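You operate a simulated robot arm through the tools that you are given. There is no shell and no other tool.

The job below is to be done with a simulated robot arm. You get a single attempt, and the scene is never put back.

## Task
Clamp the rusty block, scrub the rust off it, then free it and lay it beside the green pad.
Fine: shut the toggle lever before you scrub with the green pad, fingers clear of the clamp pad; leave the lever open and the green pad back. What is to be rubbed or washed off counts as gone when no trace of it is left.
Where things are to end (x, y in the base frame): rusty block within 0.06 m of [0.57, 0.4].

Only the result counts: the job must be done as asked and must still hold three seconds after the hand-in. Knocking over, shifting, dropping, spilling or breaking anything else fails it.

## Robot
A 7-joint arm with a two-finger parallel gripper, fixed in place. Base frame: the origin is on the floor under the middle of its stand, x ahead of it, y to its left, z up; the work surface is at about z = 0.85. Readings come in m, rad, newtons and seconds.
With the tool pointing down near the work surface it reaches from about 0.42 to 0.9 m from the base axis. Its first joint turns from -2.496 to 2.496 rad. Payload 3 kg.
Tool frame: the origin (TCP) lies between the finger pads and is the grasp point; the fingertips stand 0.03 m ahead of it; z points along the fingers, y is the line along which they close. Largest opening 0.094 m; finger width 0.028, thickness 0.01; the body of the gripper, 0.05 by 0.096 m, starts 0.055 m behind the TCP.
Orientation is told as [roll, pitch, yaw] about the base's x, y, z axes, in that order, counted from this pose: with the fingers straight down and closing along the base's y, the tool's x points along the base's -x, its y along +y and its z along -z.

## Interface
- The arm moves only by the tool apply_moves. Its argument "increments" is a list of rows, each a list of 7 numbers: the turn, a rotation vector about the tool's x, y, z in rad, then the shift along the tool's x, y, z in m, then the gripper command, from -1 (fully open) to 1 (shut), values between in proportion. In form: [[ax, ay, az, x, y, z, hand], ...]. A call has 1 to 20 rows; each row is the pose to reach, as a shift and turn from the pose commanded when the call began, along the tool's axes at that moment. Rows are played at 5 a second. More than 0.05 m and 0.15 rad between two rows, or a gripper value outside its range, and nothing of the call is played. A pose out of reach is approached as far as the arm can. The call stops where the force on the tool passes 50 N (or 10 N more than at its start, if that is more) or the arm is blocked; 0.2 s more then pass. Each finger travels about 0.072 m/s and halts on what it meets, pressing with about 21 N; the grip force reading is that of the motor and also rises with nothing between the fingers. The clock runs only during rows and for 0.2 s after the last one: add rows that repeat a pose to give the fingers time. It gives the time, the measured TCP pose, the force on the tool (base axes), the opening and the grip force at its end, in the units of the frame above (readings bear some noise), with the torque about the TCP (base axes, N m) and any sound that the robot's microphone picked up, and new pictures: "pictures" is both (left out), scene, wrist or none.
- Cameras (640 x 400 px; columns grow to the right, rows downward): "scene" is fixed at [0.4008, 0.4985, 1.4968]; the picture's right is [-0.84, -0.55, 0.00], its down [-0.40, 0.61, -0.69] and it looks along [0.38, -0.58, -0.73] (base axes); focal length 332 px, centre (320, 200). "wrist" rides on the gripper at [0.076, 0.014, -0.103] in the tool frame; the picture's right is [-0.18, 0.98, 0.00], its down [-0.75, -0.14, -0.64] and it looks along [-0.63, -0.12, 0.77] (tool axes); focal length 243 px, centre (320, 200). There is no depth. A picture from a camera that has moved, and an enlarged one, comes with that camera's place and axes in the base frame and with its lens.
- enlarge(camera, box): a new picture of the part [left, top, right, bottom] of that camera's present view, enlarged. It takes no simulated time.
- job_done(): hands the job in; it is judged then, once.

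Places have to be worked out from the pictures, the camera data and where the tool is seen. Open the gripper and draw the arm clear of the work before you hand the job in, unless the task says otherwise.

The tools are called by a JSON object that holds its "fn" and its "kwargs". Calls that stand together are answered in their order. apply_moves: Moves the arm, as the interface text tells. Its arguments: {"type":"object","properties":{"increments":{"type":"array","items":{"type":"array","items":{"type":"number"}}},"pictures":{"type":"string","enum":["both","scene","wrist","none"]}},"required":["increments"]} The other tools are called the same way: enlarge (camera, box) takes an enlarged picture of a part of a camera's view; job_done () hands the job in.

At the start:

```text
clock: 0.0
eef_pos: [0.5287, 0.1493, 1.2148]
orientation: [-0.001, 0.001, 0.0]
force: [0.9, 0.3, -0.9]
wrist_torque: [0.01, 0.0, -0.02]
grip_width: 0.094
grip_force: 0.1
```

scene: 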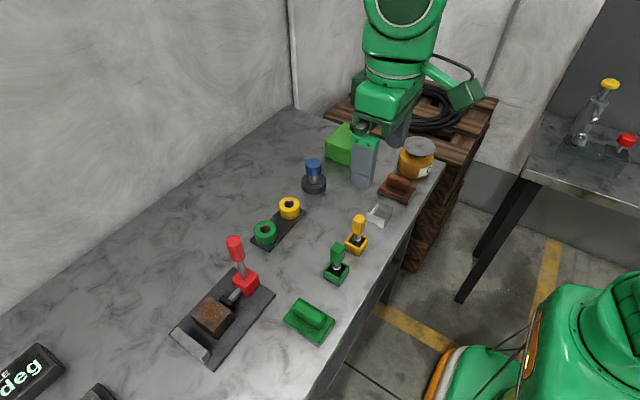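
wrist: 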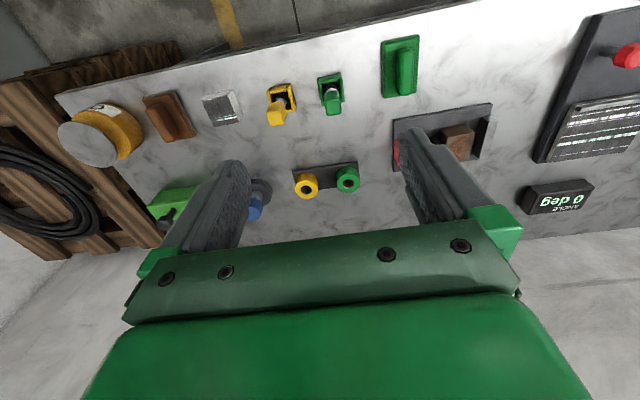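

I'll look closely at the clamp, the block and the green pad in both cameras before moving.

{"fn": "enlarge", "kwargs": {"camera": "scene", "box": [150, 220, 350, 380]}}

{"fn": "enlarge", "kwargs": {"camera": "wrist", "box": [360, 20, 560, 200]}}

```text
2.50 times, centred on (250, 300) of scene
camera zoom: at [0.4008, 0.4985, 1.4968], right [-0.84, -0.55, 0.0], down [-0.4, 0.61, -0.69], along [0.38, -0.58, -0.73], focal length 830 px, centre (495, -50)
```

zoom: 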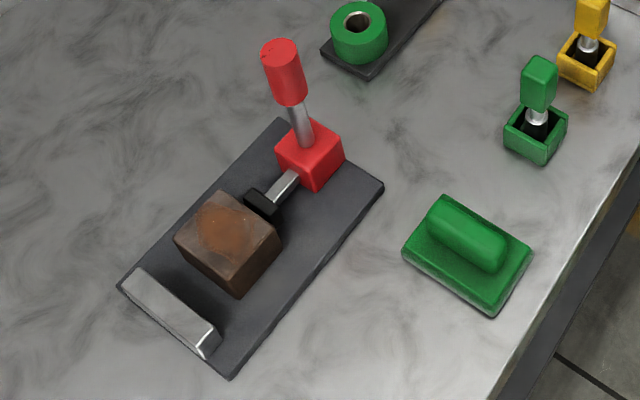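

```text
2.22 times, centred on (460, 110) of wrist
camera zoom: at [0.4517, 0.1644, 1.3173], right [0.18, 0.98, 0.0], down [0.75, -0.14, 0.64], along [0.63, -0.12, -0.77], focal length 539 px, centre (9, 400)
```

zoom: 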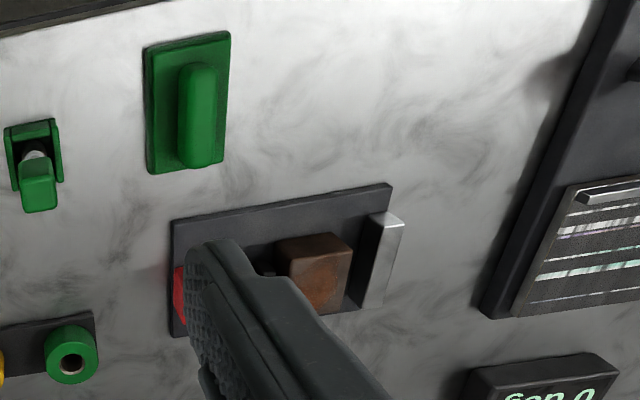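

The clamp plate spans x 0.66–0.78, y 0.27–0.45. The red lever stands upright near (0.72, 0.287) with its top at about z 1.02, the block is near (0.72, 0.38) and the steel jaw is at y≈0.435. I'll move the hand high over to the side to see the clamp better from the wrist camera.

{"fn": "apply_moves", "kwargs": {"increments": [[0, 0, 0, 0, 0.05, 0, -1], [0, 0, 0, 0, 0.1, 0, -1], [0, 0, 0, 0, 0.15, 0, -1], [0, 0, 0, 0.01, 0.2, 0, -1], [0, 0, 0, 0.03, 0.22, 0, -1], [0, 0, 0, 0.03, 0.22, 0, -1]], "pictures": "both"}}

```text
refused: row 4 steps farther than a row can; nothing moved
```

The refusal came from a diagonal step slightly over 0.05 m, so nothing moved. I'll repeat the move with smaller steps.

{"fn": "apply_moves", "kwargs": {"increments": [[0, 0, 0, 0, 0.045, 0, -1], [0, 0, 0, 0, 0.09, 0, -1], [0, 0, 0, 0, 0.135, 0, -1], [0, 0, 0, 0, 0.18, 0, -1], [0, 0, 0, 0.02, 0.22, 0, -1], [0, 0, 0, 0.02, 0.22, 0, -1]], "pictures": "both"}}

```text
clock: 1.4
eef_pos: [0.5088, 0.3664, 1.2147]
orientation: [0.001, 0.0, 0.002]
force: [-0.1, 0.1, 0.6]
wrist_torque: [-0.04, 0.03, 0.01]
grip_width: 0.0937
grip_force: 0.1
camera wrist: at [0.4321, 0.3828, 1.3165], right [0.18, 0.98, 0.0], down [0.75, -0.14, 0.64], along [0.63, -0.12, -0.77], focal length 243 px, centre (320, 200)
```

scene: 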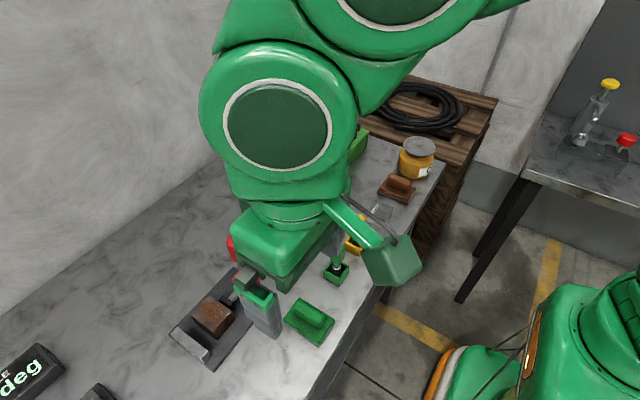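
wrist: 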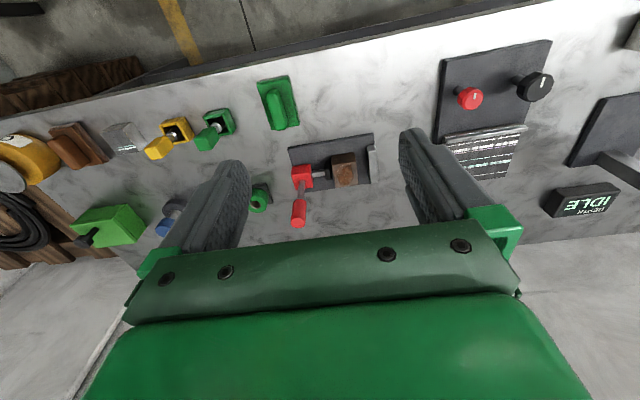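

The clamp now sits between the fingers in the wrist view, so I'll enlarge it.

{"fn": "enlarge", "kwargs": {"camera": "wrist", "box": [240, 60, 420, 240]}}

{"fn": "enlarge", "kwargs": {"camera": "wrist", "box": [420, 30, 640, 230]}}

```text
2.22 times, centred on (330, 150) of wrist
camera zoom: at [0.4321, 0.3828, 1.3165], right [0.18, 0.98, 0.0], down [0.75, -0.14, 0.64], along [0.63, -0.12, -0.77], focal length 539 px, centre (298, 311)
```

zoom: 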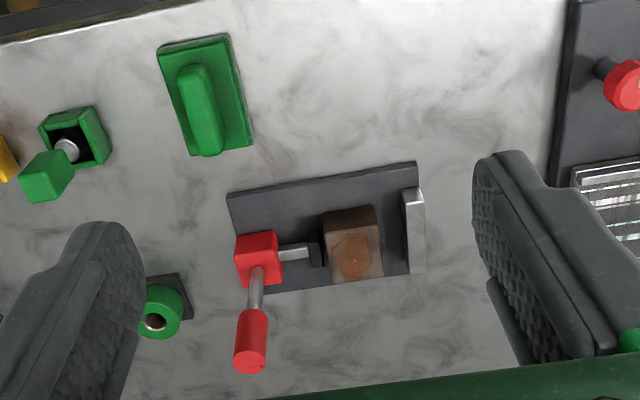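

```text
2.00 times, centred on (530, 130) of wrist
camera zoom: at [0.4321, 0.3828, 1.3165], right [0.18, 0.98, 0.0], down [0.75, -0.14, 0.64], along [0.63, -0.12, -0.77], focal length 485 px, centre (-100, 340)
```

zoom: 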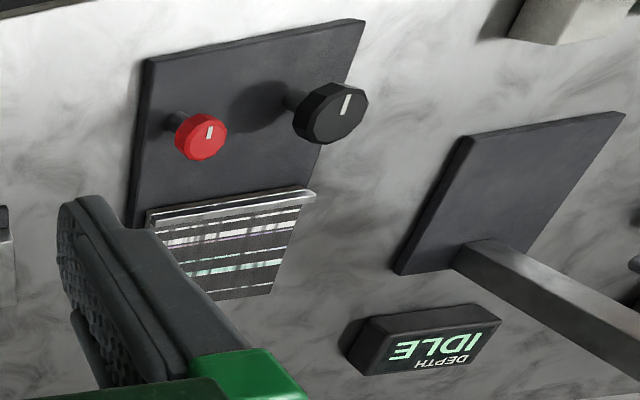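

Combining both views, the lever stands exactly vertical at (0.72, 0.289), with its handle spanning z ≈0.95–1.026, and the plunger pad sits just short of the block. I'll bring the open hand above the lever.

{"fn": "apply_moves", "kwargs": {"increments": [[0, 0, 0, -0.042, -0.016, 0, -1], [0, 0, 0, -0.084, -0.032, 0, -1], [0, 0, 0, -0.126, -0.048, 0, -1], [0, 0, 0, -0.168, -0.064, 0, -1], [0, 0, 0, -0.211, -0.08, 0, -1], [0, 0, 0, -0.211, -0.08, 0.04, -1], [0, 0, 0, -0.211, -0.08, 0.07, -1], [0, 0, 0, -0.211, -0.08, 0.07, -1]], "pictures": "both"}}

```text
clock: 3.2
eef_pos: [0.7218, 0.2904, 1.1446]
orientation: [0.0, 0.0, 0.003]
force: [0.0, 1.6, 0.2]
wrist_torque: [-0.02, 0.02, -0.03]
grip_width: 0.0939
grip_force: 0.0
out of reach, approached as far as the arm can: row 5
camera wrist: at [0.6441, 0.3049, 1.2469], right [0.18, 0.98, 0.0], down [0.75, -0.14, 0.64], along [0.63, -0.12, -0.77], focal length 243 px, centre (320, 200)
```

scene: 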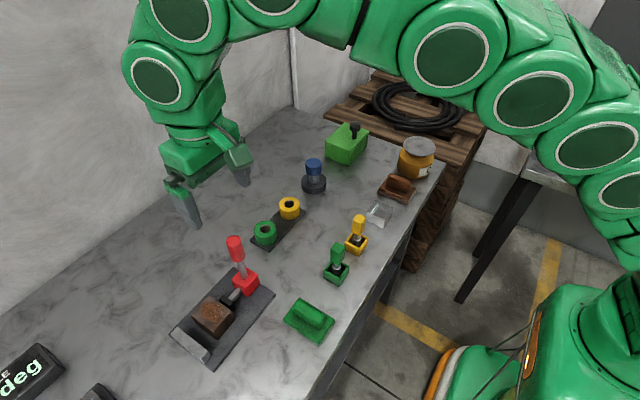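
wrist: 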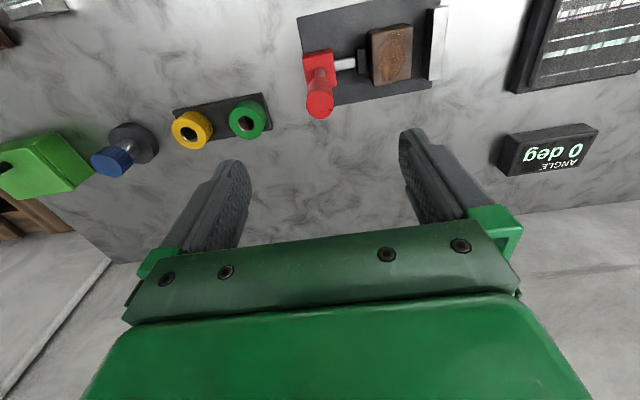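

The tool axis passes straight through the top of the lever, which confirms the lever at about (0.722, 0.290). I'll zoom in on the clamp from here.

{"fn": "enlarge", "kwargs": {"camera": "wrist", "box": [280, 0, 460, 130]}}

{"fn": "enlarge", "kwargs": {"camera": "scene", "box": [160, 220, 290, 380]}}

```text
3.08 times, centred on (370, 65) of wrist
camera zoom: at [0.6441, 0.3049, 1.2469], right [0.18, 0.98, 0.0], down [0.75, -0.14, 0.64], along [0.63, -0.12, -0.77], focal length 746 px, centre (166, 615)
```

zoom: 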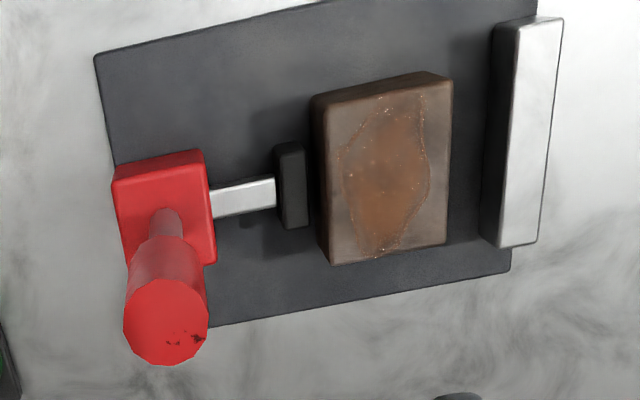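

```text
2.50 times, centred on (225, 300) of scene
camera zoom: at [0.4008, 0.4985, 1.4968], right [-0.84, -0.55, 0.0], down [-0.4, 0.61, -0.69], along [0.38, -0.58, -0.73], focal length 830 px, centre (558, -50)
```

zoom: 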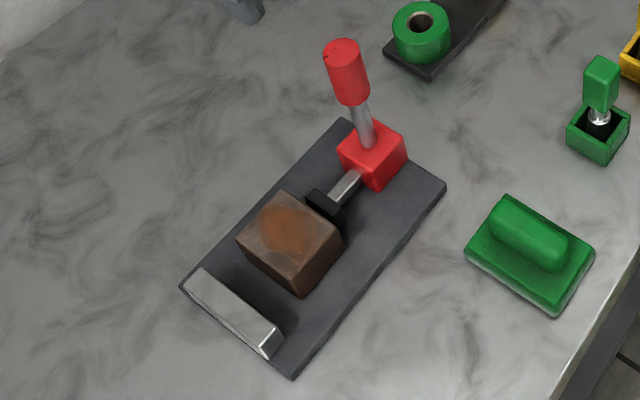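

The plunger pad stops about 5 mm short of the block, and the block is about 25 mm short of the steel jaw. The rust patch is on the block's top, which is roughly x 0.688–0.744, y 0.356–0.403. I'll lower the open fingers around the lever handle, clear of the clamp pad, and narrow them.

{"fn": "apply_moves", "kwargs": {"increments": [[0, 0, 0, 0, 0, 0.04, -1], [0, 0, 0, 0, 0, 0.08, -1], [0, 0, 0, 0, 0, 0.115, -1], [0, 0, 0, 0, 0, 0.145, -1], [0, 0, 0, 0, 0, 0.145, 0.1], [0, 0, 0, 0, 0, 0.145, 0.1], [0, 0, 0, 0, 0, 0.145, 0.1]], "pictures": "both"}}

```text
clock: 4.8
eef_pos: [0.718, 0.2907, 1.0014]
orientation: [0.0, 0.0, 0.001]
force: [0.4, 0.5, 0.0]
wrist_torque: [-0.02, 0.03, -0.01]
grip_width: 0.0425
grip_force: 0.1
camera wrist: at [0.6415, 0.3049, 1.1027], right [0.18, 0.98, 0.0], down [0.75, -0.14, 0.64], along [0.63, -0.12, -0.77], focal length 243 px, centre (320, 200)
```

scene: 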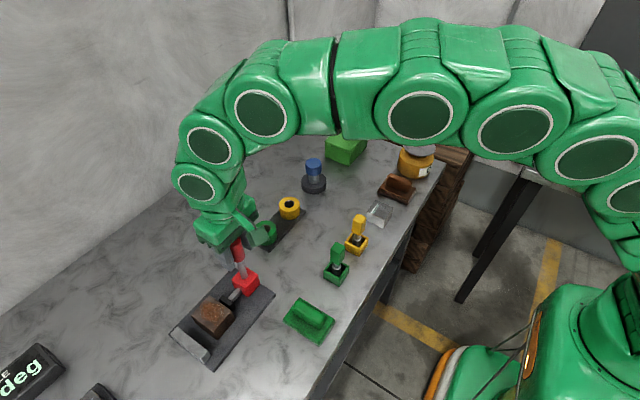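
wrist: 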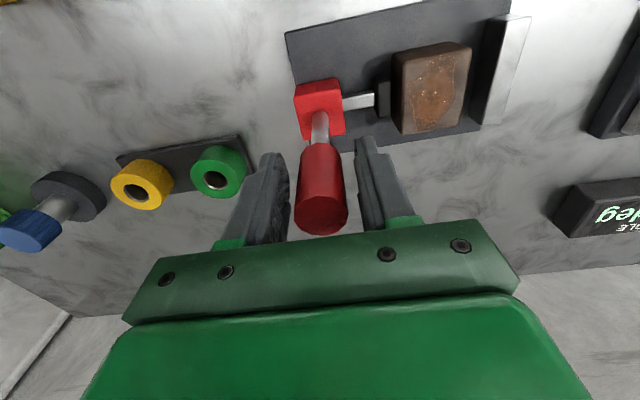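

The handle now sits between the fingers with a small gap on each side. I'll nudge toward +y, the plunger direction, and watch the force to see which way the lever swings.

{"fn": "apply_moves", "kwargs": {"increments": [[0, 0, 0, 0, 0.005, 0, 0.1], [0, 0, 0, 0, 0.01, 0, 0.1], [0, 0, 0, 0, 0.013, 0, 0.1], [0, 0, 0, 0, 0.016, 0, 0.1]], "pictures": "wrist"}}

```text
clock: 5.8
eef_pos: [0.7187, 0.3049, 1.0005]
orientation: [-0.002, 0.001, 0.001]
force: [-8.5, -21.0, 0.0]
wrist_torque: [-0.11, 0.13, -0.21]
grip_width: 0.0544
grip_force: 10.4
camera wrist: at [0.6421, 0.3197, 1.1022], right [0.18, 0.98, 0.0], down [0.76, -0.14, 0.64], along [0.63, -0.12, -0.77], focal length 243 px, centre (320, 200)
```

wrist: 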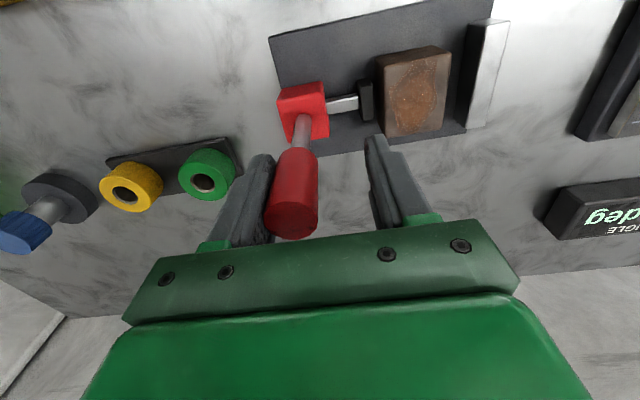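

The lever pushed back with about 21 N and held still, so +y seems to be its stop. I'll back off and nudge toward −y instead.

{"fn": "apply_moves", "kwargs": {"increments": [[0, 0, 0, 0, -0.006, 0, 0.1], [0, 0, 0, 0, -0.012, 0, 0.1], [0, 0, 0, 0, -0.018, 0, 0.1], [0, 0, 0, 0, -0.024, 0, 0.1], [0, 0, 0, 0, -0.029, 0, 0.1], [0, 0, 0, 0, -0.034, 0, 0.1]], "pictures": "both"}}

```text
clock: 7.2
eef_pos: [0.7197, 0.272, 0.9991]
orientation: [0.0, -0.001, 0.001]
force: [-2.1, 7.1, 2.2]
wrist_torque: [0.27, 0.08, 0.06]
grip_width: 0.0463
grip_force: 3.8
camera wrist: at [0.6426, 0.2867, 1.1025], right [0.18, 0.98, 0.0], down [0.75, -0.14, 0.64], along [0.63, -0.12, -0.77], focal length 243 px, centre (320, 200)
```

scene: 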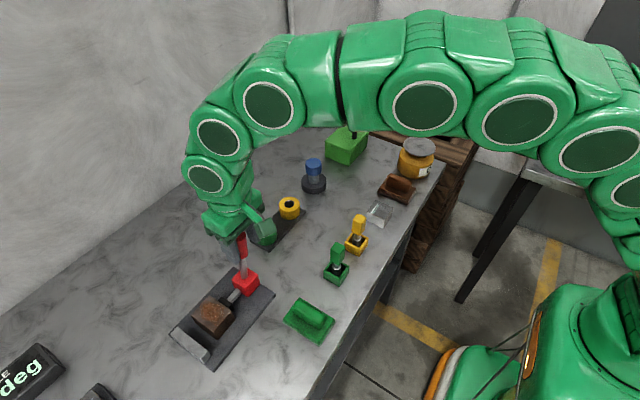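
wrist: 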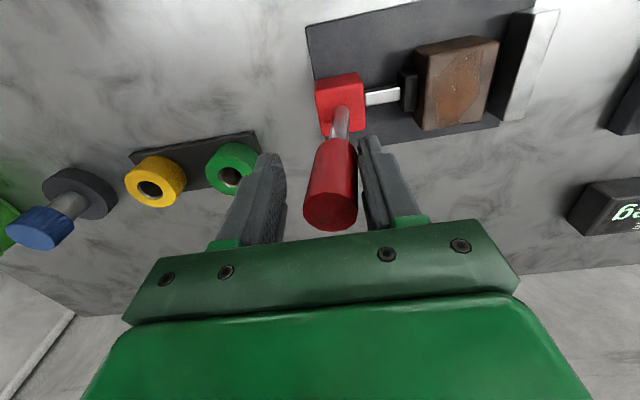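

Toward −y the force is only about 7 N and the lever seems to lean. I'll enlarge to see whether the plunger moved.

{"fn": "enlarge", "kwargs": {"camera": "wrist", "box": [290, 0, 550, 160]}}

{"fn": "enlarge", "kwargs": {"camera": "scene", "box": [160, 200, 300, 380]}}

```text
2.46 times, centred on (420, 80) of wrist
camera zoom: at [0.6426, 0.2867, 1.1025], right [0.18, 0.98, 0.0], down [0.75, -0.14, 0.64], along [0.63, -0.12, -0.77], focal length 597 px, centre (74, 495)
```

zoom: 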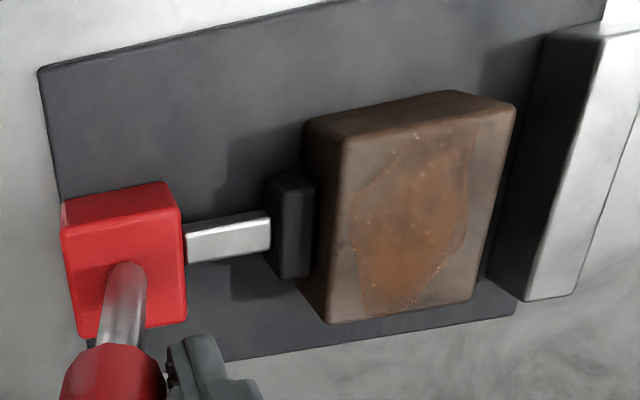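

```text
2.22 times, centred on (230, 290) of scene
camera zoom: at [0.4008, 0.4985, 1.4968], right [-0.84, -0.55, 0.0], down [-0.4, 0.61, -0.69], along [0.38, -0.58, -0.73], focal length 738 px, centre (520, 0)
```

zoom: 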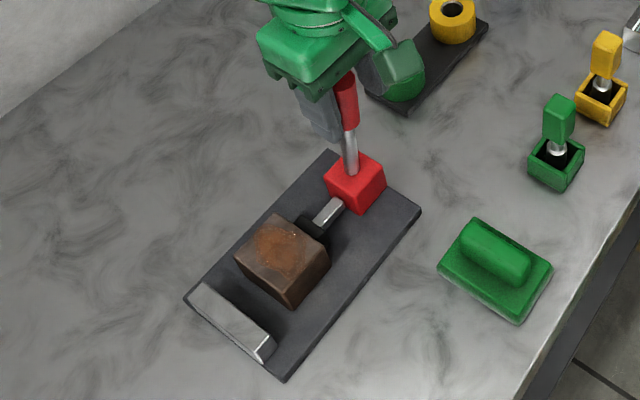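

The lever leaned toward −y and the pad moved forward toward the block, so −y is the shut direction. I'll lift off, close the fingers and come down on the +y side of the lever, well above the plunger, so I can push it over cleanly.

{"fn": "apply_moves", "kwargs": {"increments": [[0, 0, 0, 0, 0.01, 0, 0.0], [0, 0, 0, 0, 0.01, -0.04, 0.0], [0, 0, 0, 0, 0.01, -0.085, 0.0], [0, 0, 0, 0, 0.035, -0.085, 1], [0, 0, 0, 0, 0.06, -0.085, 1], [0, 0, 0, 0, 0.06, -0.085, 1], [0, 0, 0, 0, 0.06, -0.085, 1]], "pictures": "both"}}

```text
clock: 8.8
eef_pos: [0.7201, 0.3305, 1.0849]
orientation: [-0.002, 0.001, -0.001]
force: [-0.2, -0.4, -0.8]
wrist_torque: [-0.01, 0.01, 0.01]
grip_width: 0.0001
grip_force: 20.8
camera wrist: at [0.6432, 0.3458, 1.1874], right [0.18, 0.98, 0.0], down [0.75, -0.14, 0.64], along [0.63, -0.12, -0.77], focal length 243 px, centre (320, 200)
```

scene: 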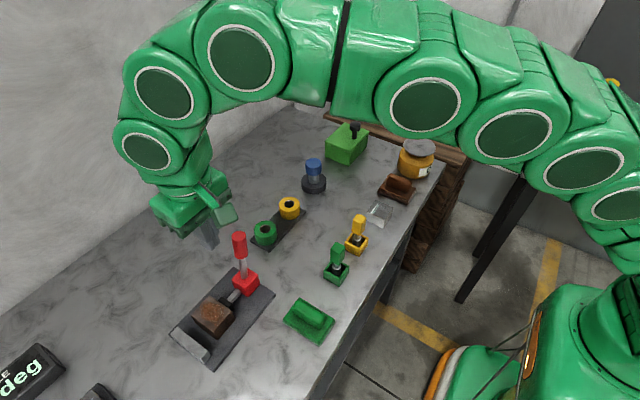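
wrist: 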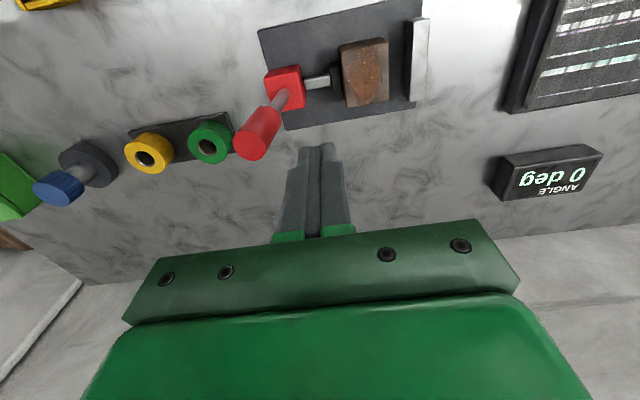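

The lever stays where I left it, leaning slightly toward −y. I'll lower the closed fingers on its +y side and push it over in small steps.

{"fn": "apply_moves", "kwargs": {"increments": [[0, 0, 0, 0, 0, 0.04, 1], [0, 0, 0, 0, 0, 0.08, 1], [0, 0, 0, 0, 0, 0.1, 1], [0, 0, 0, 0, -0.015, 0.1, 1], [0, 0, 0, 0, -0.03, 0.1, 1], [0, 0, 0, 0, -0.038, 0.1, 1], [0, 0, 0, 0, -0.046, 0.1, 1], [0, 0, 0, 0, -0.054, 0.1, 1], [0, 0, 0, 0, -0.062, 0.102, 1], [0, 0, 0, 0, -0.07, 0.104, 1]], "pictures": "both"}}

```text
clock: 11.0
eef_pos: [0.7196, 0.2641, 0.9796]
orientation: [0.003, 0.001, 0.002]
force: [-2.6, 30.5, -30.3]
wrist_torque: [1.15, 0.06, -0.01]
grip_width: 0.0001
grip_force: 20.9
camera wrist: at [0.6427, 0.2782, 1.0824], right [0.18, 0.98, 0.0], down [0.76, -0.14, 0.64], along [0.63, -0.12, -0.77], focal length 243 px, centre (320, 200)
```

scene: 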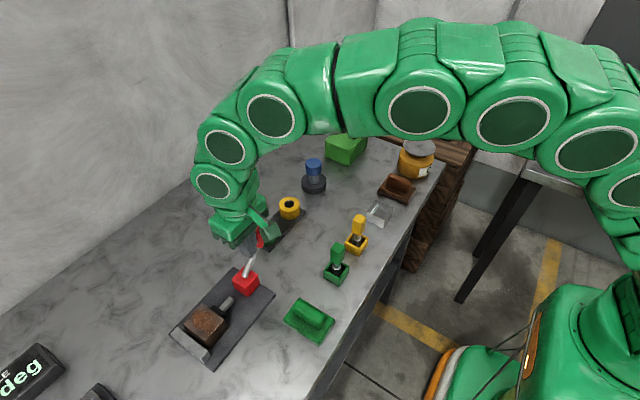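
wrist: 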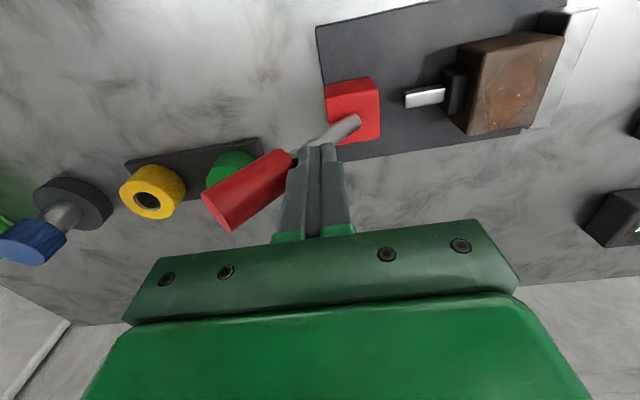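

The plunger has driven the block over to the jaw and the lever leans around 40°. The force is now about 30 N sideways and 30 N down, so I'll look closely before going on.

{"fn": "enlarge", "kwargs": {"camera": "wrist", "box": [190, 0, 620, 250]}}

{"fn": "enlarge", "kwargs": {"camera": "scene", "box": [160, 200, 300, 380]}}

```text
1.49 times, centred on (405, 125) of wrist
camera zoom: at [0.6427, 0.2782, 1.0824], right [0.18, 0.98, 0.0], down [0.76, -0.14, 0.64], along [0.63, -0.12, -0.77], focal length 361 px, centre (194, 312)
```

zoom: 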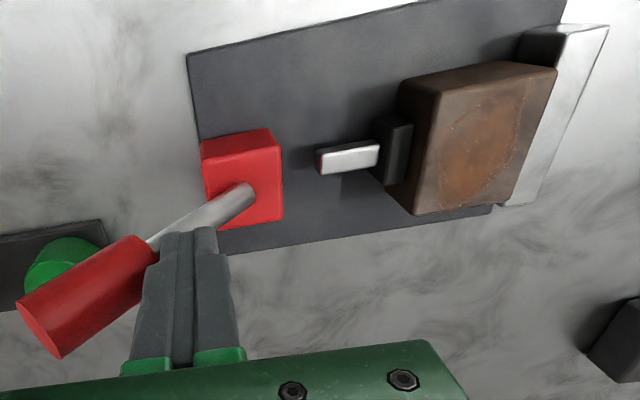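

```text
2.22 times, centred on (230, 290) of scene
camera zoom: at [0.4008, 0.4985, 1.4968], right [-0.84, -0.55, 0.0], down [-0.4, 0.61, -0.69], along [0.38, -0.58, -0.73], focal length 738 px, centre (520, 0)
```

zoom: 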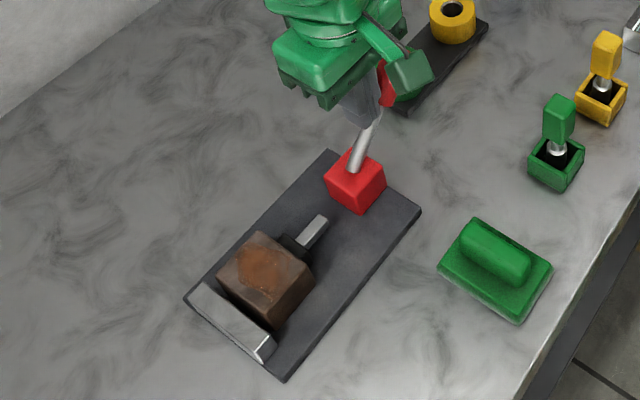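

The block is against the jaw now, but my fingertip has caught under the rim of the handle, which explains the downward force. I'll back off, lift, then push higher on the handle along its arc.

{"fn": "apply_moves", "kwargs": {"increments": [[0, 0, 0, 0, 0.015, 0, 1], [0, 0, 0, 0, 0.015, -0.03, 1], [0, 0, 0, 0, 0.01, -0.06, 1], [0, 0, 0, 0, -0.01, -0.055, 1], [0, 0, 0, 0, -0.02, -0.035, 1], [0, 0, 0, 0, -0.026, -0.027, 1], [0, 0, 0, 0, -0.032, -0.02, 1], [0, 0, 0, 0, -0.039, -0.014, 1]], "pictures": "both"}}

```text
clock: 12.8
eef_pos: [0.7206, 0.2248, 0.9969]
orientation: [0.001, -0.004, 0.002]
force: [3.5, 13.1, 17.5]
wrist_torque: [0.24, -0.14, 0.01]
grip_width: 0.0
grip_force: 20.9
camera wrist: at [0.6429, 0.2388, 1.0982], right [0.18, 0.98, 0.0], down [0.75, -0.14, 0.64], along [0.63, -0.12, -0.76], focal length 243 px, centre (320, 200)
```

scene: 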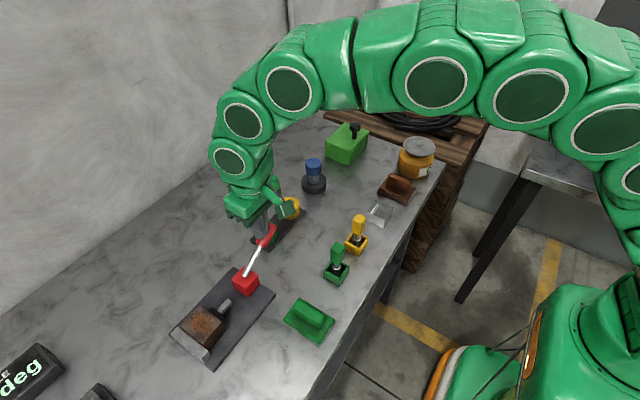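
wrist: 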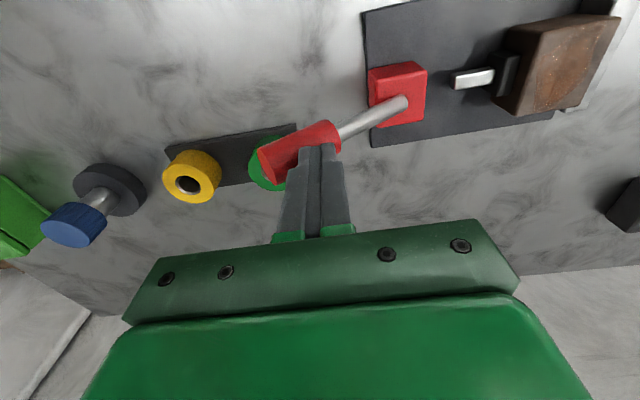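

The lever keeps rotating at about 50°, with a modest resistance of about 20 N. I'll continue along the arc around its pivot.

{"fn": "apply_moves", "kwargs": {"increments": [[0, 0, 0, 0, -0.0065, 0.007, 1], [0, 0, 0, 0, -0.0126, 0.0144, 1], [0, 0, 0, 0, -0.018, 0.0224, 1], [0, 0, 0, 0, -0.0226, 0.031, 1]], "pictures": "both"}}

```text
clock: 13.3
eef_pos: [0.7207, 0.2214, 0.9925]
orientation: [0.009, -0.009, 0.004]
force: [-13.9, 8.2, 33.5]
wrist_torque: [-0.08, 0.46, -0.12]
grip_width: 0.0
grip_force: 21.4
stopped in row 2: the force on the tool passed its limit at 65 N (the readings are from after the stop); the commanded pose is now the measured one
camera wrist: at [0.6422, 0.2351, 1.0943], right [0.18, 0.98, 0.01], down [0.75, -0.14, 0.65], along [0.64, -0.11, -0.76], focal length 243 px, centre (320, 200)
```

scene: 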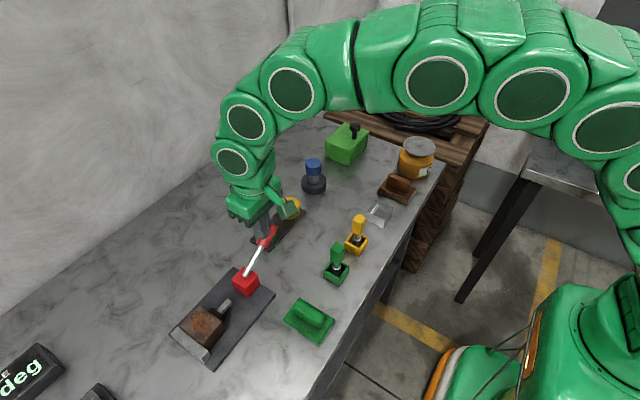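
wrist: 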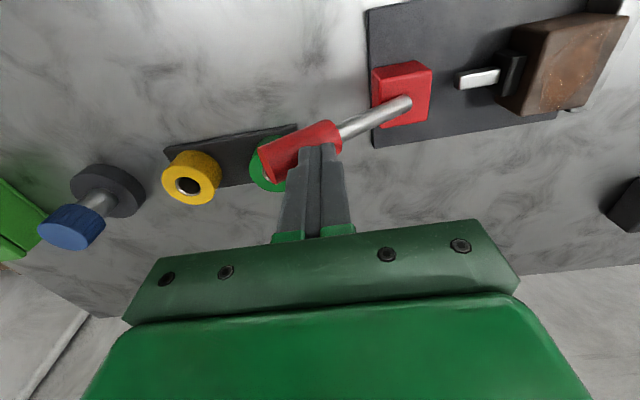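

The push met a hard stop with the lever about 50–55° over, so it's either shut or jammed. I'll lift off the handle and inspect the clamp.

{"fn": "apply_moves", "kwargs": {"increments": [[0, 0, 0, 0, 0.005, -0.02, 1], [0, 0, 0, 0, 0.02, -0.06, 1], [0, 0, 0, 0.03, 0.05, -0.09, 1], [0, 0, 0, 0.06, 0.08, -0.1, 1], [0, 0, 0, 0.06, 0.08, -0.1, 1]], "pictures": "both"}}

{"fn": "enlarge", "kwargs": {"camera": "wrist", "box": [200, 0, 500, 200]}}

{"fn": "enlarge", "kwargs": {"camera": "scene", "box": [160, 210, 310, 380]}}

```text
refused: row 3 steps farther than a row can; nothing moved
```

```text
2.00 times, centred on (350, 100) of wrist
camera zoom: at [0.6422, 0.2351, 1.0943], right [0.18, 0.98, 0.01], down [0.75, -0.14, 0.65], along [0.64, -0.11, -0.76], focal length 485 px, centre (260, 400)
```

zoom: 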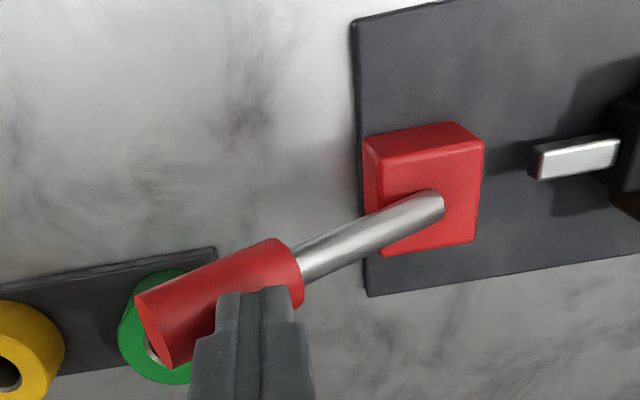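

```text
2.35 times, centred on (235, 295) of scene
camera zoom: at [0.4008, 0.4985, 1.4968], right [-0.84, -0.55, 0.0], down [-0.4, 0.61, -0.69], along [0.38, -0.58, -0.73], focal length 782 px, centre (520, -24)
```

zoom: 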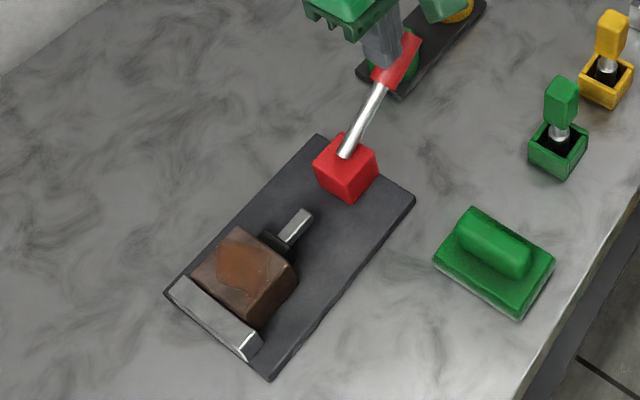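

The block is against the jaw and the fixture hasn't moved. My lift-off was refused for step size, so I'll redo it with smaller steps.

{"fn": "apply_moves", "kwargs": {"increments": [[0, 0, 0, 0, 0.005, -0.02, 1], [0, 0, 0, 0, 0.015, -0.06, 1], [0, 0, 0, 0.02, 0.035, -0.09, 1], [0, 0, 0, 0.05, 0.07, -0.1, 1], [0, 0, 0, 0.05, 0.08, -0.1, 1]], "pictures": "both"}}

```text
clock: 14.5
eef_pos: [0.6701, 0.3016, 1.0898]
orientation: [0.005, -0.005, 0.004]
force: [0.1, 0.1, 0.2]
wrist_torque: [0.01, -0.03, 0.03]
grip_width: 0.0004
grip_force: 21.1
camera wrist: at [0.5916, 0.3141, 1.1918], right [0.18, 0.98, 0.01], down [0.75, -0.14, 0.65], along [0.64, -0.11, -0.76], focal length 243 px, centre (320, 200)
```

scene: 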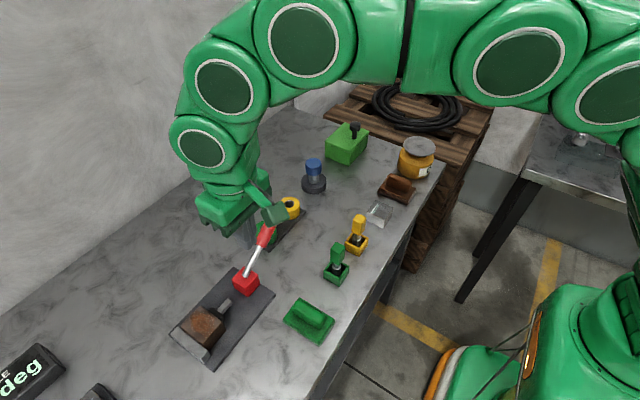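
wrist: 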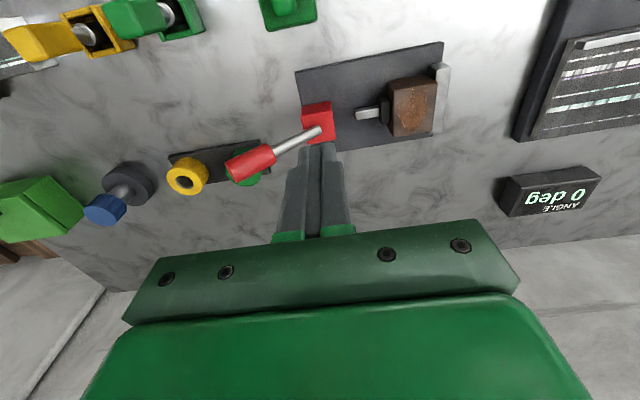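

The lever holds its place after release. I'll enlarge both views to judge its angle and whether the block is tight.

{"fn": "enlarge", "kwargs": {"camera": "wrist", "box": [210, 20, 470, 200]}}

{"fn": "enlarge", "kwargs": {"camera": "scene", "box": [160, 200, 310, 380]}}

```text
2.22 times, centred on (340, 110) of wrist
camera zoom: at [0.5916, 0.3141, 1.1918], right [0.18, 0.98, 0.01], down [0.75, -0.14, 0.65], along [0.64, -0.11, -0.76], focal length 539 px, centre (276, 400)
```

zoom: 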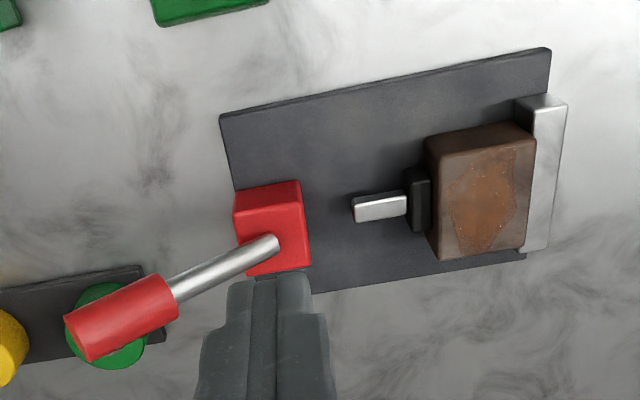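

```text
2.22 times, centred on (235, 290) of scene
camera zoom: at [0.4008, 0.4985, 1.4968], right [-0.84, -0.55, 0.0], down [-0.4, 0.61, -0.69], along [0.38, -0.58, -0.73], focal length 738 px, centre (509, 0)
```

zoom: 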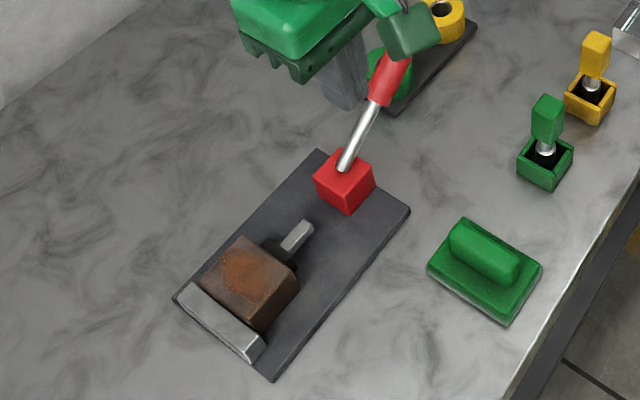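

The lever is about 54° over, with the block's far face at y≈0.43 touching the jaw. To learn whether that is the lever's end stop, I'll press again slowly near the handle's end, where the leverage is better.

{"fn": "apply_moves", "kwargs": {"increments": [[0, 0, 0, -0.025, -0.036, 0, 1], [0, 0, 0, -0.05, -0.073, 0, 1], [0, 0, 0, -0.05, -0.073, 0.04, 1], [0, 0, 0, -0.05, -0.073, 0.075, 1], [0, 0, 0, -0.05, -0.0762, 0.0802, 1], [0, 0, 0, -0.05, -0.0786, 0.0834, 1], [0, 0, 0, -0.05, -0.081, 0.0866, 1], [0, 0, 0, -0.05, -0.0828, 0.089, 1], [0, 0, 0, -0.05, -0.084, 0.0906, 1]], "pictures": "wrist"}}

```text
clock: 16.5
eef_pos: [0.7208, 0.218, 1.0006]
orientation: [0.007, -0.01, 0.002]
force: [1.6, 10.4, 16.0]
wrist_torque: [0.14, 0.02, -0.01]
grip_width: 0.0001
grip_force: 21.0
camera wrist: at [0.6429, 0.2313, 1.1027], right [0.18, 0.98, 0.01], down [0.75, -0.14, 0.65], along [0.64, -0.11, -0.76], focal length 243 px, centre (320, 200)
```

wrist: 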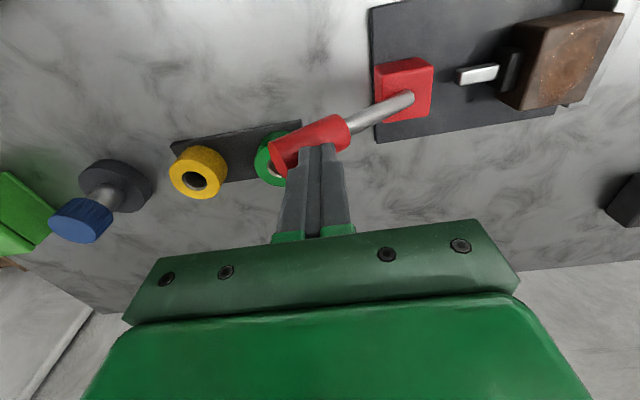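

Contact is back with about 19 N along the push direction. I'll push on in 1.5 mm steps to see whether it yields.

{"fn": "apply_moves", "kwargs": {"increments": [[0, 0, 0, 0, -0.0009, 0.0012, 1], [0, 0, 0, 0, -0.0018, 0.0024, 1], [0, 0, 0, 0, -0.0027, 0.0036, 1]], "pictures": "none"}}

```text
clock: 17.3
eef_pos: [0.721, 0.2145, 0.9975]
orientation: [0.009, -0.01, 0.004]
force: [7.3, 18.5, 24.9]
wrist_torque: [0.31, -0.21, 0.04]
grip_width: 0.0003
grip_force: 20.8
```

The tip moved the full 4.5 mm while force rose to about 31 N, so the lever is still yielding. I'll continue a little.

{"fn": "apply_moves", "kwargs": {"increments": [[0, 0, 0, 0, -0.0009, 0.0012, 1], [0, 0, 0, 0, -0.0018, 0.0024, 1], [0, 0, 0, 0, -0.0027, 0.0036, 1]], "pictures": "wrist"}}

```text
clock: 18.0
eef_pos: [0.7201, 0.2138, 0.997]
orientation: [0.009, -0.011, 0.005]
force: [-11.2, 7.4, 29.6]
wrist_torque: [-0.06, 0.38, -0.11]
grip_width: 0.0
grip_force: 21.0
stopped in row 3: the force on the tool passed its limit at 53 N (the readings are from after the stop); the commanded pose is now the measured one
camera wrist: at [0.6423, 0.2273, 1.0983], right [0.18, 0.98, 0.01], down [0.75, -0.14, 0.65], along [0.64, -0.11, -0.76], focal length 243 px, centre (320, 200)
```

wrist: 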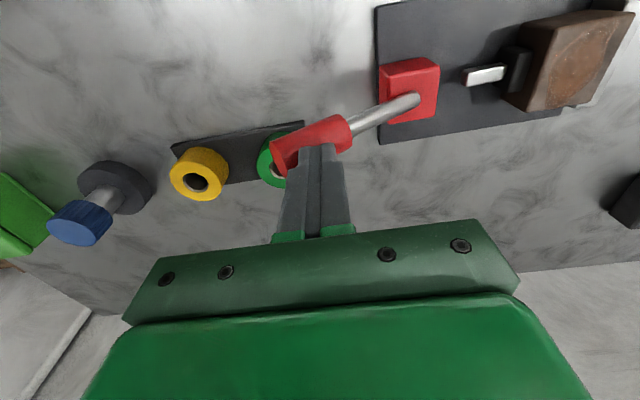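

The push hit 53 N with almost no further motion, so this is a hard stop at about 55–60°. I'll back off, straighten the small tilt and check whether the lever stays put.

{"fn": "apply_moves", "kwargs": {"increments": [[0, 0, 0, 0, 0.006, -0.02, 1], [0, 0, 0, 0, 0.015, -0.06, 1], [0, 0, 0, 0.02, 0.035, -0.09, 1], [0, 0, 0, 0.05, 0.07, -0.1, 1], [0, 0, 0, 0.08, 0.1, -0.1, 1], [0.009, -0.011, -0.005, 0.08, 0.1, -0.1, 1]], "pictures": "both"}}

```text
clock: 19.4
eef_pos: [0.6411, 0.3141, 1.0932]
orientation: [-0.002, -0.021, 0.011]
force: [0.7, 0.1, 0.1]
wrist_torque: [-0.02, 0.01, -0.04]
grip_width: 0.0002
grip_force: 21.1
camera wrist: at [0.5611, 0.3279, 1.194], right [0.17, 0.98, 0.0], down [0.74, -0.13, 0.66], along [0.65, -0.11, -0.75], focal length 243 px, centre (320, 200)
```

scene: 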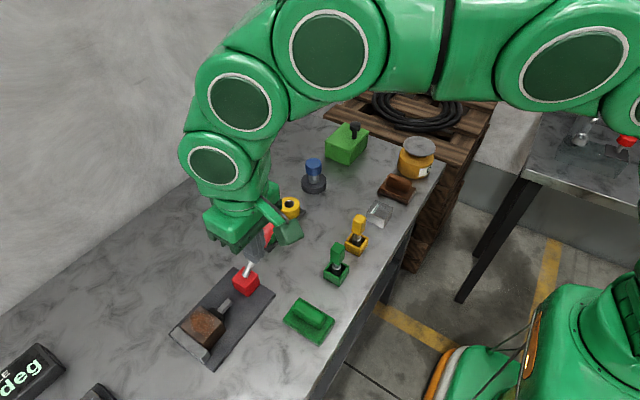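
wrist: 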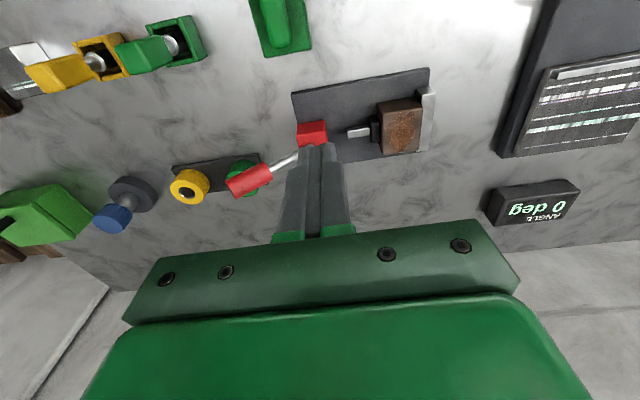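

The pitch correction went the wrong way (tool y equals base y), so I'll fix that in the next move. First I'll look at the clamp close up.

{"fn": "enlarge", "kwargs": {"camera": "wrist", "box": [210, 50, 450, 210]}}

{"fn": "enlarge", "kwargs": {"camera": "scene", "box": [160, 250, 290, 380]}}

```text
2.50 times, centred on (330, 130) of wrist
camera zoom: at [0.5611, 0.3279, 1.194], right [0.17, 0.98, 0.0], down [0.74, -0.13, 0.66], along [0.65, -0.11, -0.75], focal length 606 px, centre (295, 375)
```

zoom: 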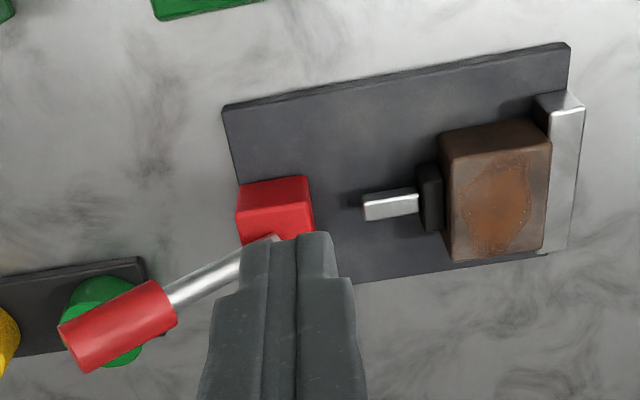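

```text
3.08 times, centred on (225, 315) of scene
camera zoom: at [0.4008, 0.4985, 1.4968], right [-0.84, -0.55, 0.0], down [-0.4, 0.61, -0.69], along [0.38, -0.58, -0.73], focal length 1022 px, centre (612, -154)
```

zoom: 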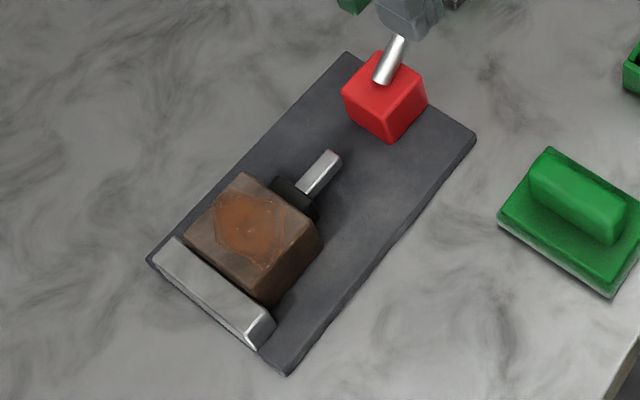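

The lever stays at its stop and there is no gap between pad, block and jaw, so I take the clamp as shut. The green pad is at x 0.53–0.61, y 0.247–0.305 (centre about 0.571, 0.276) with its ridge along x. I'll straighten the tool, open the hand and move above the pad.

{"fn": "apply_moves", "kwargs": {"increments": [[0, 0.021, 0.011, 0.03, -0.015, 0, 0], [0, 0.021, 0.011, 0.07, -0.038, 0, -1], [0, 0.021, 0.011, 0.07, -0.038, 0, -1], [0, 0.021, 0.011, 0.07, -0.038, 0, -1]], "pictures": "both"}}

```text
clock: 20.4
eef_pos: [0.5708, 0.2722, 1.0931]
orientation: [-0.001, 0.002, -0.001]
force: [-0.5, -0.9, -0.1]
wrist_torque: [0.05, 0.05, -0.01]
grip_width: 0.0938
grip_force: 0.0
camera wrist: at [0.4936, 0.2879, 1.1945], right [0.19, 0.98, 0.0], down [0.75, -0.14, 0.64], along [0.63, -0.12, -0.77], focal length 243 px, centre (320, 200)
```

scene: 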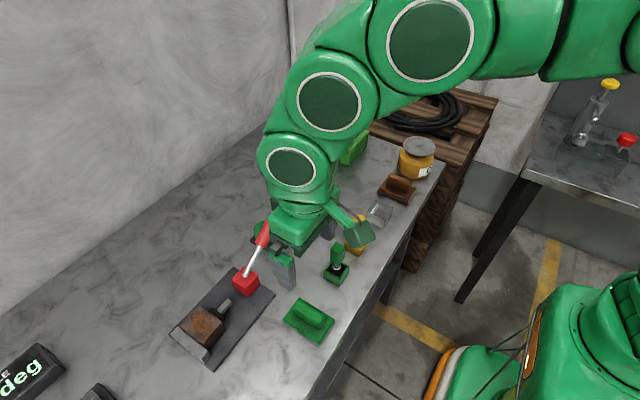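
wrist: 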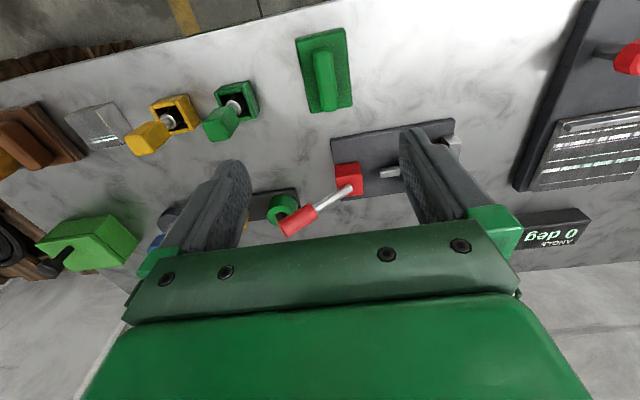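

{"fn": "enlarge", "kwargs": {"camera": "wrist", "box": [270, 10, 390, 130]}}

{"fn": "enlarge", "kwargs": {"camera": "scene", "box": [260, 260, 370, 370]}}

```text
3.33 times, centred on (330, 70) of wrist
camera zoom: at [0.4936, 0.2879, 1.1945], right [0.19, 0.98, 0.0], down [0.75, -0.14, 0.64], along [0.63, -0.12, -0.77], focal length 809 px, centre (287, 633)
```

zoom: 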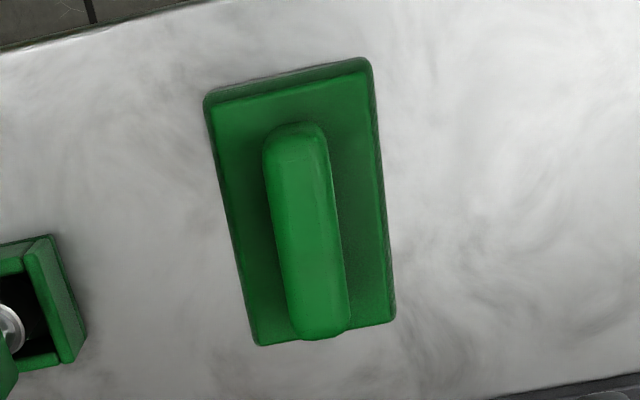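

```text
3.64 times, centred on (315, 315) of scene
camera zoom: at [0.4008, 0.4985, 1.4968], right [-0.84, -0.55, 0.0], down [-0.4, 0.61, -0.69], along [0.38, -0.58, -0.73], focal length 1208 px, centre (338, -218)
```

zoom: 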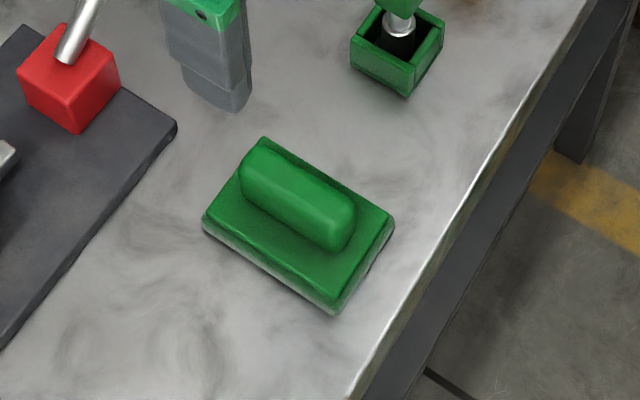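

Both views put the pad's ridge centre at about (0.568, 0.280), roughly 2 cm wide, with the pad base top near z 0.866. I'll descend over it with open fingers and check before gripping.

{"fn": "apply_moves", "kwargs": {"increments": [[0, 0, 0, 0.001, 0.005, 0.045, -1], [0, 0, 0, 0.001, 0.005, 0.09, -1], [0, 0, 0, 0.001, 0.005, 0.135, -1], [0, 0, 0, 0.001, 0.005, 0.16, -1], [0, 0, 0, 0.001, 0.005, 0.16, -1]], "pictures": "both"}}

```text
clock: 21.6
eef_pos: [0.5679, 0.2795, 0.9334]
orientation: [-0.002, 0.0, -0.002]
force: [0.4, 0.4, -0.4]
wrist_torque: [-0.03, 0.0, -0.02]
grip_width: 0.0938
grip_force: 0.0
camera wrist: at [0.4907, 0.2935, 1.0352], right [0.19, 0.98, 0.0], down [0.75, -0.14, 0.64], along [0.63, -0.12, -0.77], focal length 243 px, centre (320, 200)
```

scene: 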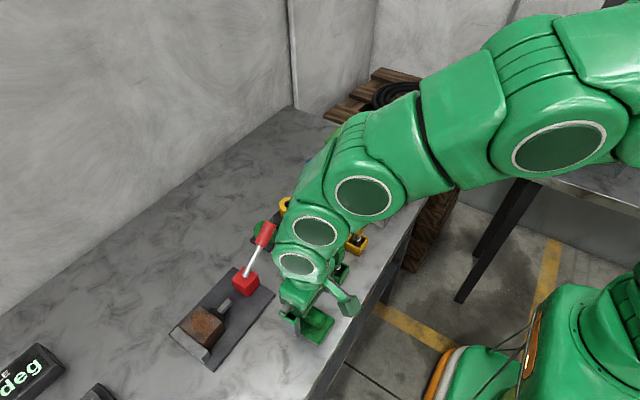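
wrist: 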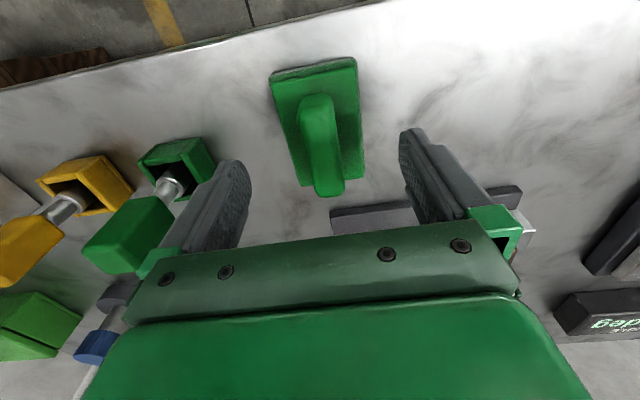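

The ridge is centred between the open fingers. I'll lower until the tips are just above the pad base, then close on the ridge.

{"fn": "apply_moves", "kwargs": {"increments": [[0, 0, 0, 0, 0.001, 0.012, -1], [0, 0, 0, 0, 0.001, 0.024, -1], [0, 0, 0, 0, 0.001, 0.03, -1], [0, 0, 0, 0, 0.001, 0.03, -1]], "pictures": "wrist"}}

```text
clock: 22.6
eef_pos: [0.5699, 0.2773, 0.9058]
orientation: [0.0, 0.003, -0.001]
force: [-0.5, 0.5, 0.4]
wrist_torque: [-0.03, -0.02, 0.01]
grip_width: 0.0939
grip_force: 0.1
camera wrist: at [0.4912, 0.2936, 1.0069], right [0.19, 0.98, 0.0], down [0.75, -0.14, 0.64], along [0.63, -0.12, -0.77], focal length 243 px, centre (320, 200)
```

wrist: 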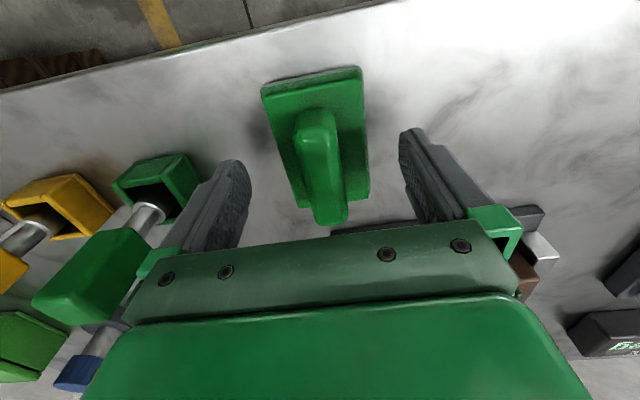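

The tips should clear the base top. I'll close on the ridge and check the width.

{"fn": "apply_moves", "kwargs": {"increments": [[0, 0, 0, 0, 0, 0, 0], [0, 0, 0, 0, 0, 0, 0.5], [0, 0, 0, 0, 0, 0, 1], [0, 0, 0, 0, 0, 0, 1], [0, 0, 0, 0, 0, 0, 1], [0, 0, 0, 0, 0, 0, 1]], "pictures": "wrist"}}

```text
clock: 24.0
eef_pos: [0.5695, 0.2776, 0.906]
orientation: [-0.002, 0.002, -0.002]
force: [0.2, 0.0, 1.2]
wrist_torque: [-0.03, -0.04, -0.04]
grip_width: 0.0259
grip_force: 20.5
camera wrist: at [0.4912, 0.2936, 1.0069], right [0.19, 0.98, 0.0], down [0.75, -0.14, 0.64], along [0.63, -0.12, -0.77], focal length 243 px, centre (320, 200)
```

wrist: 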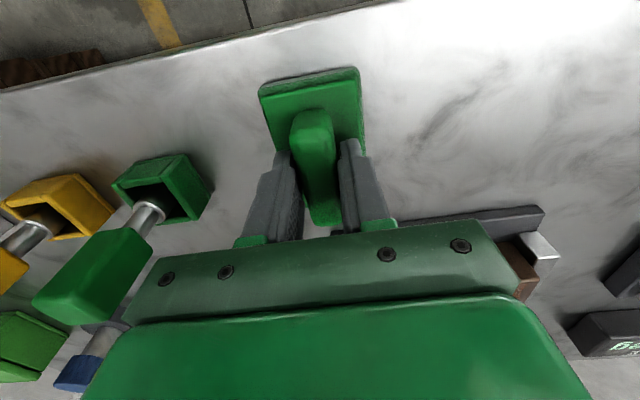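

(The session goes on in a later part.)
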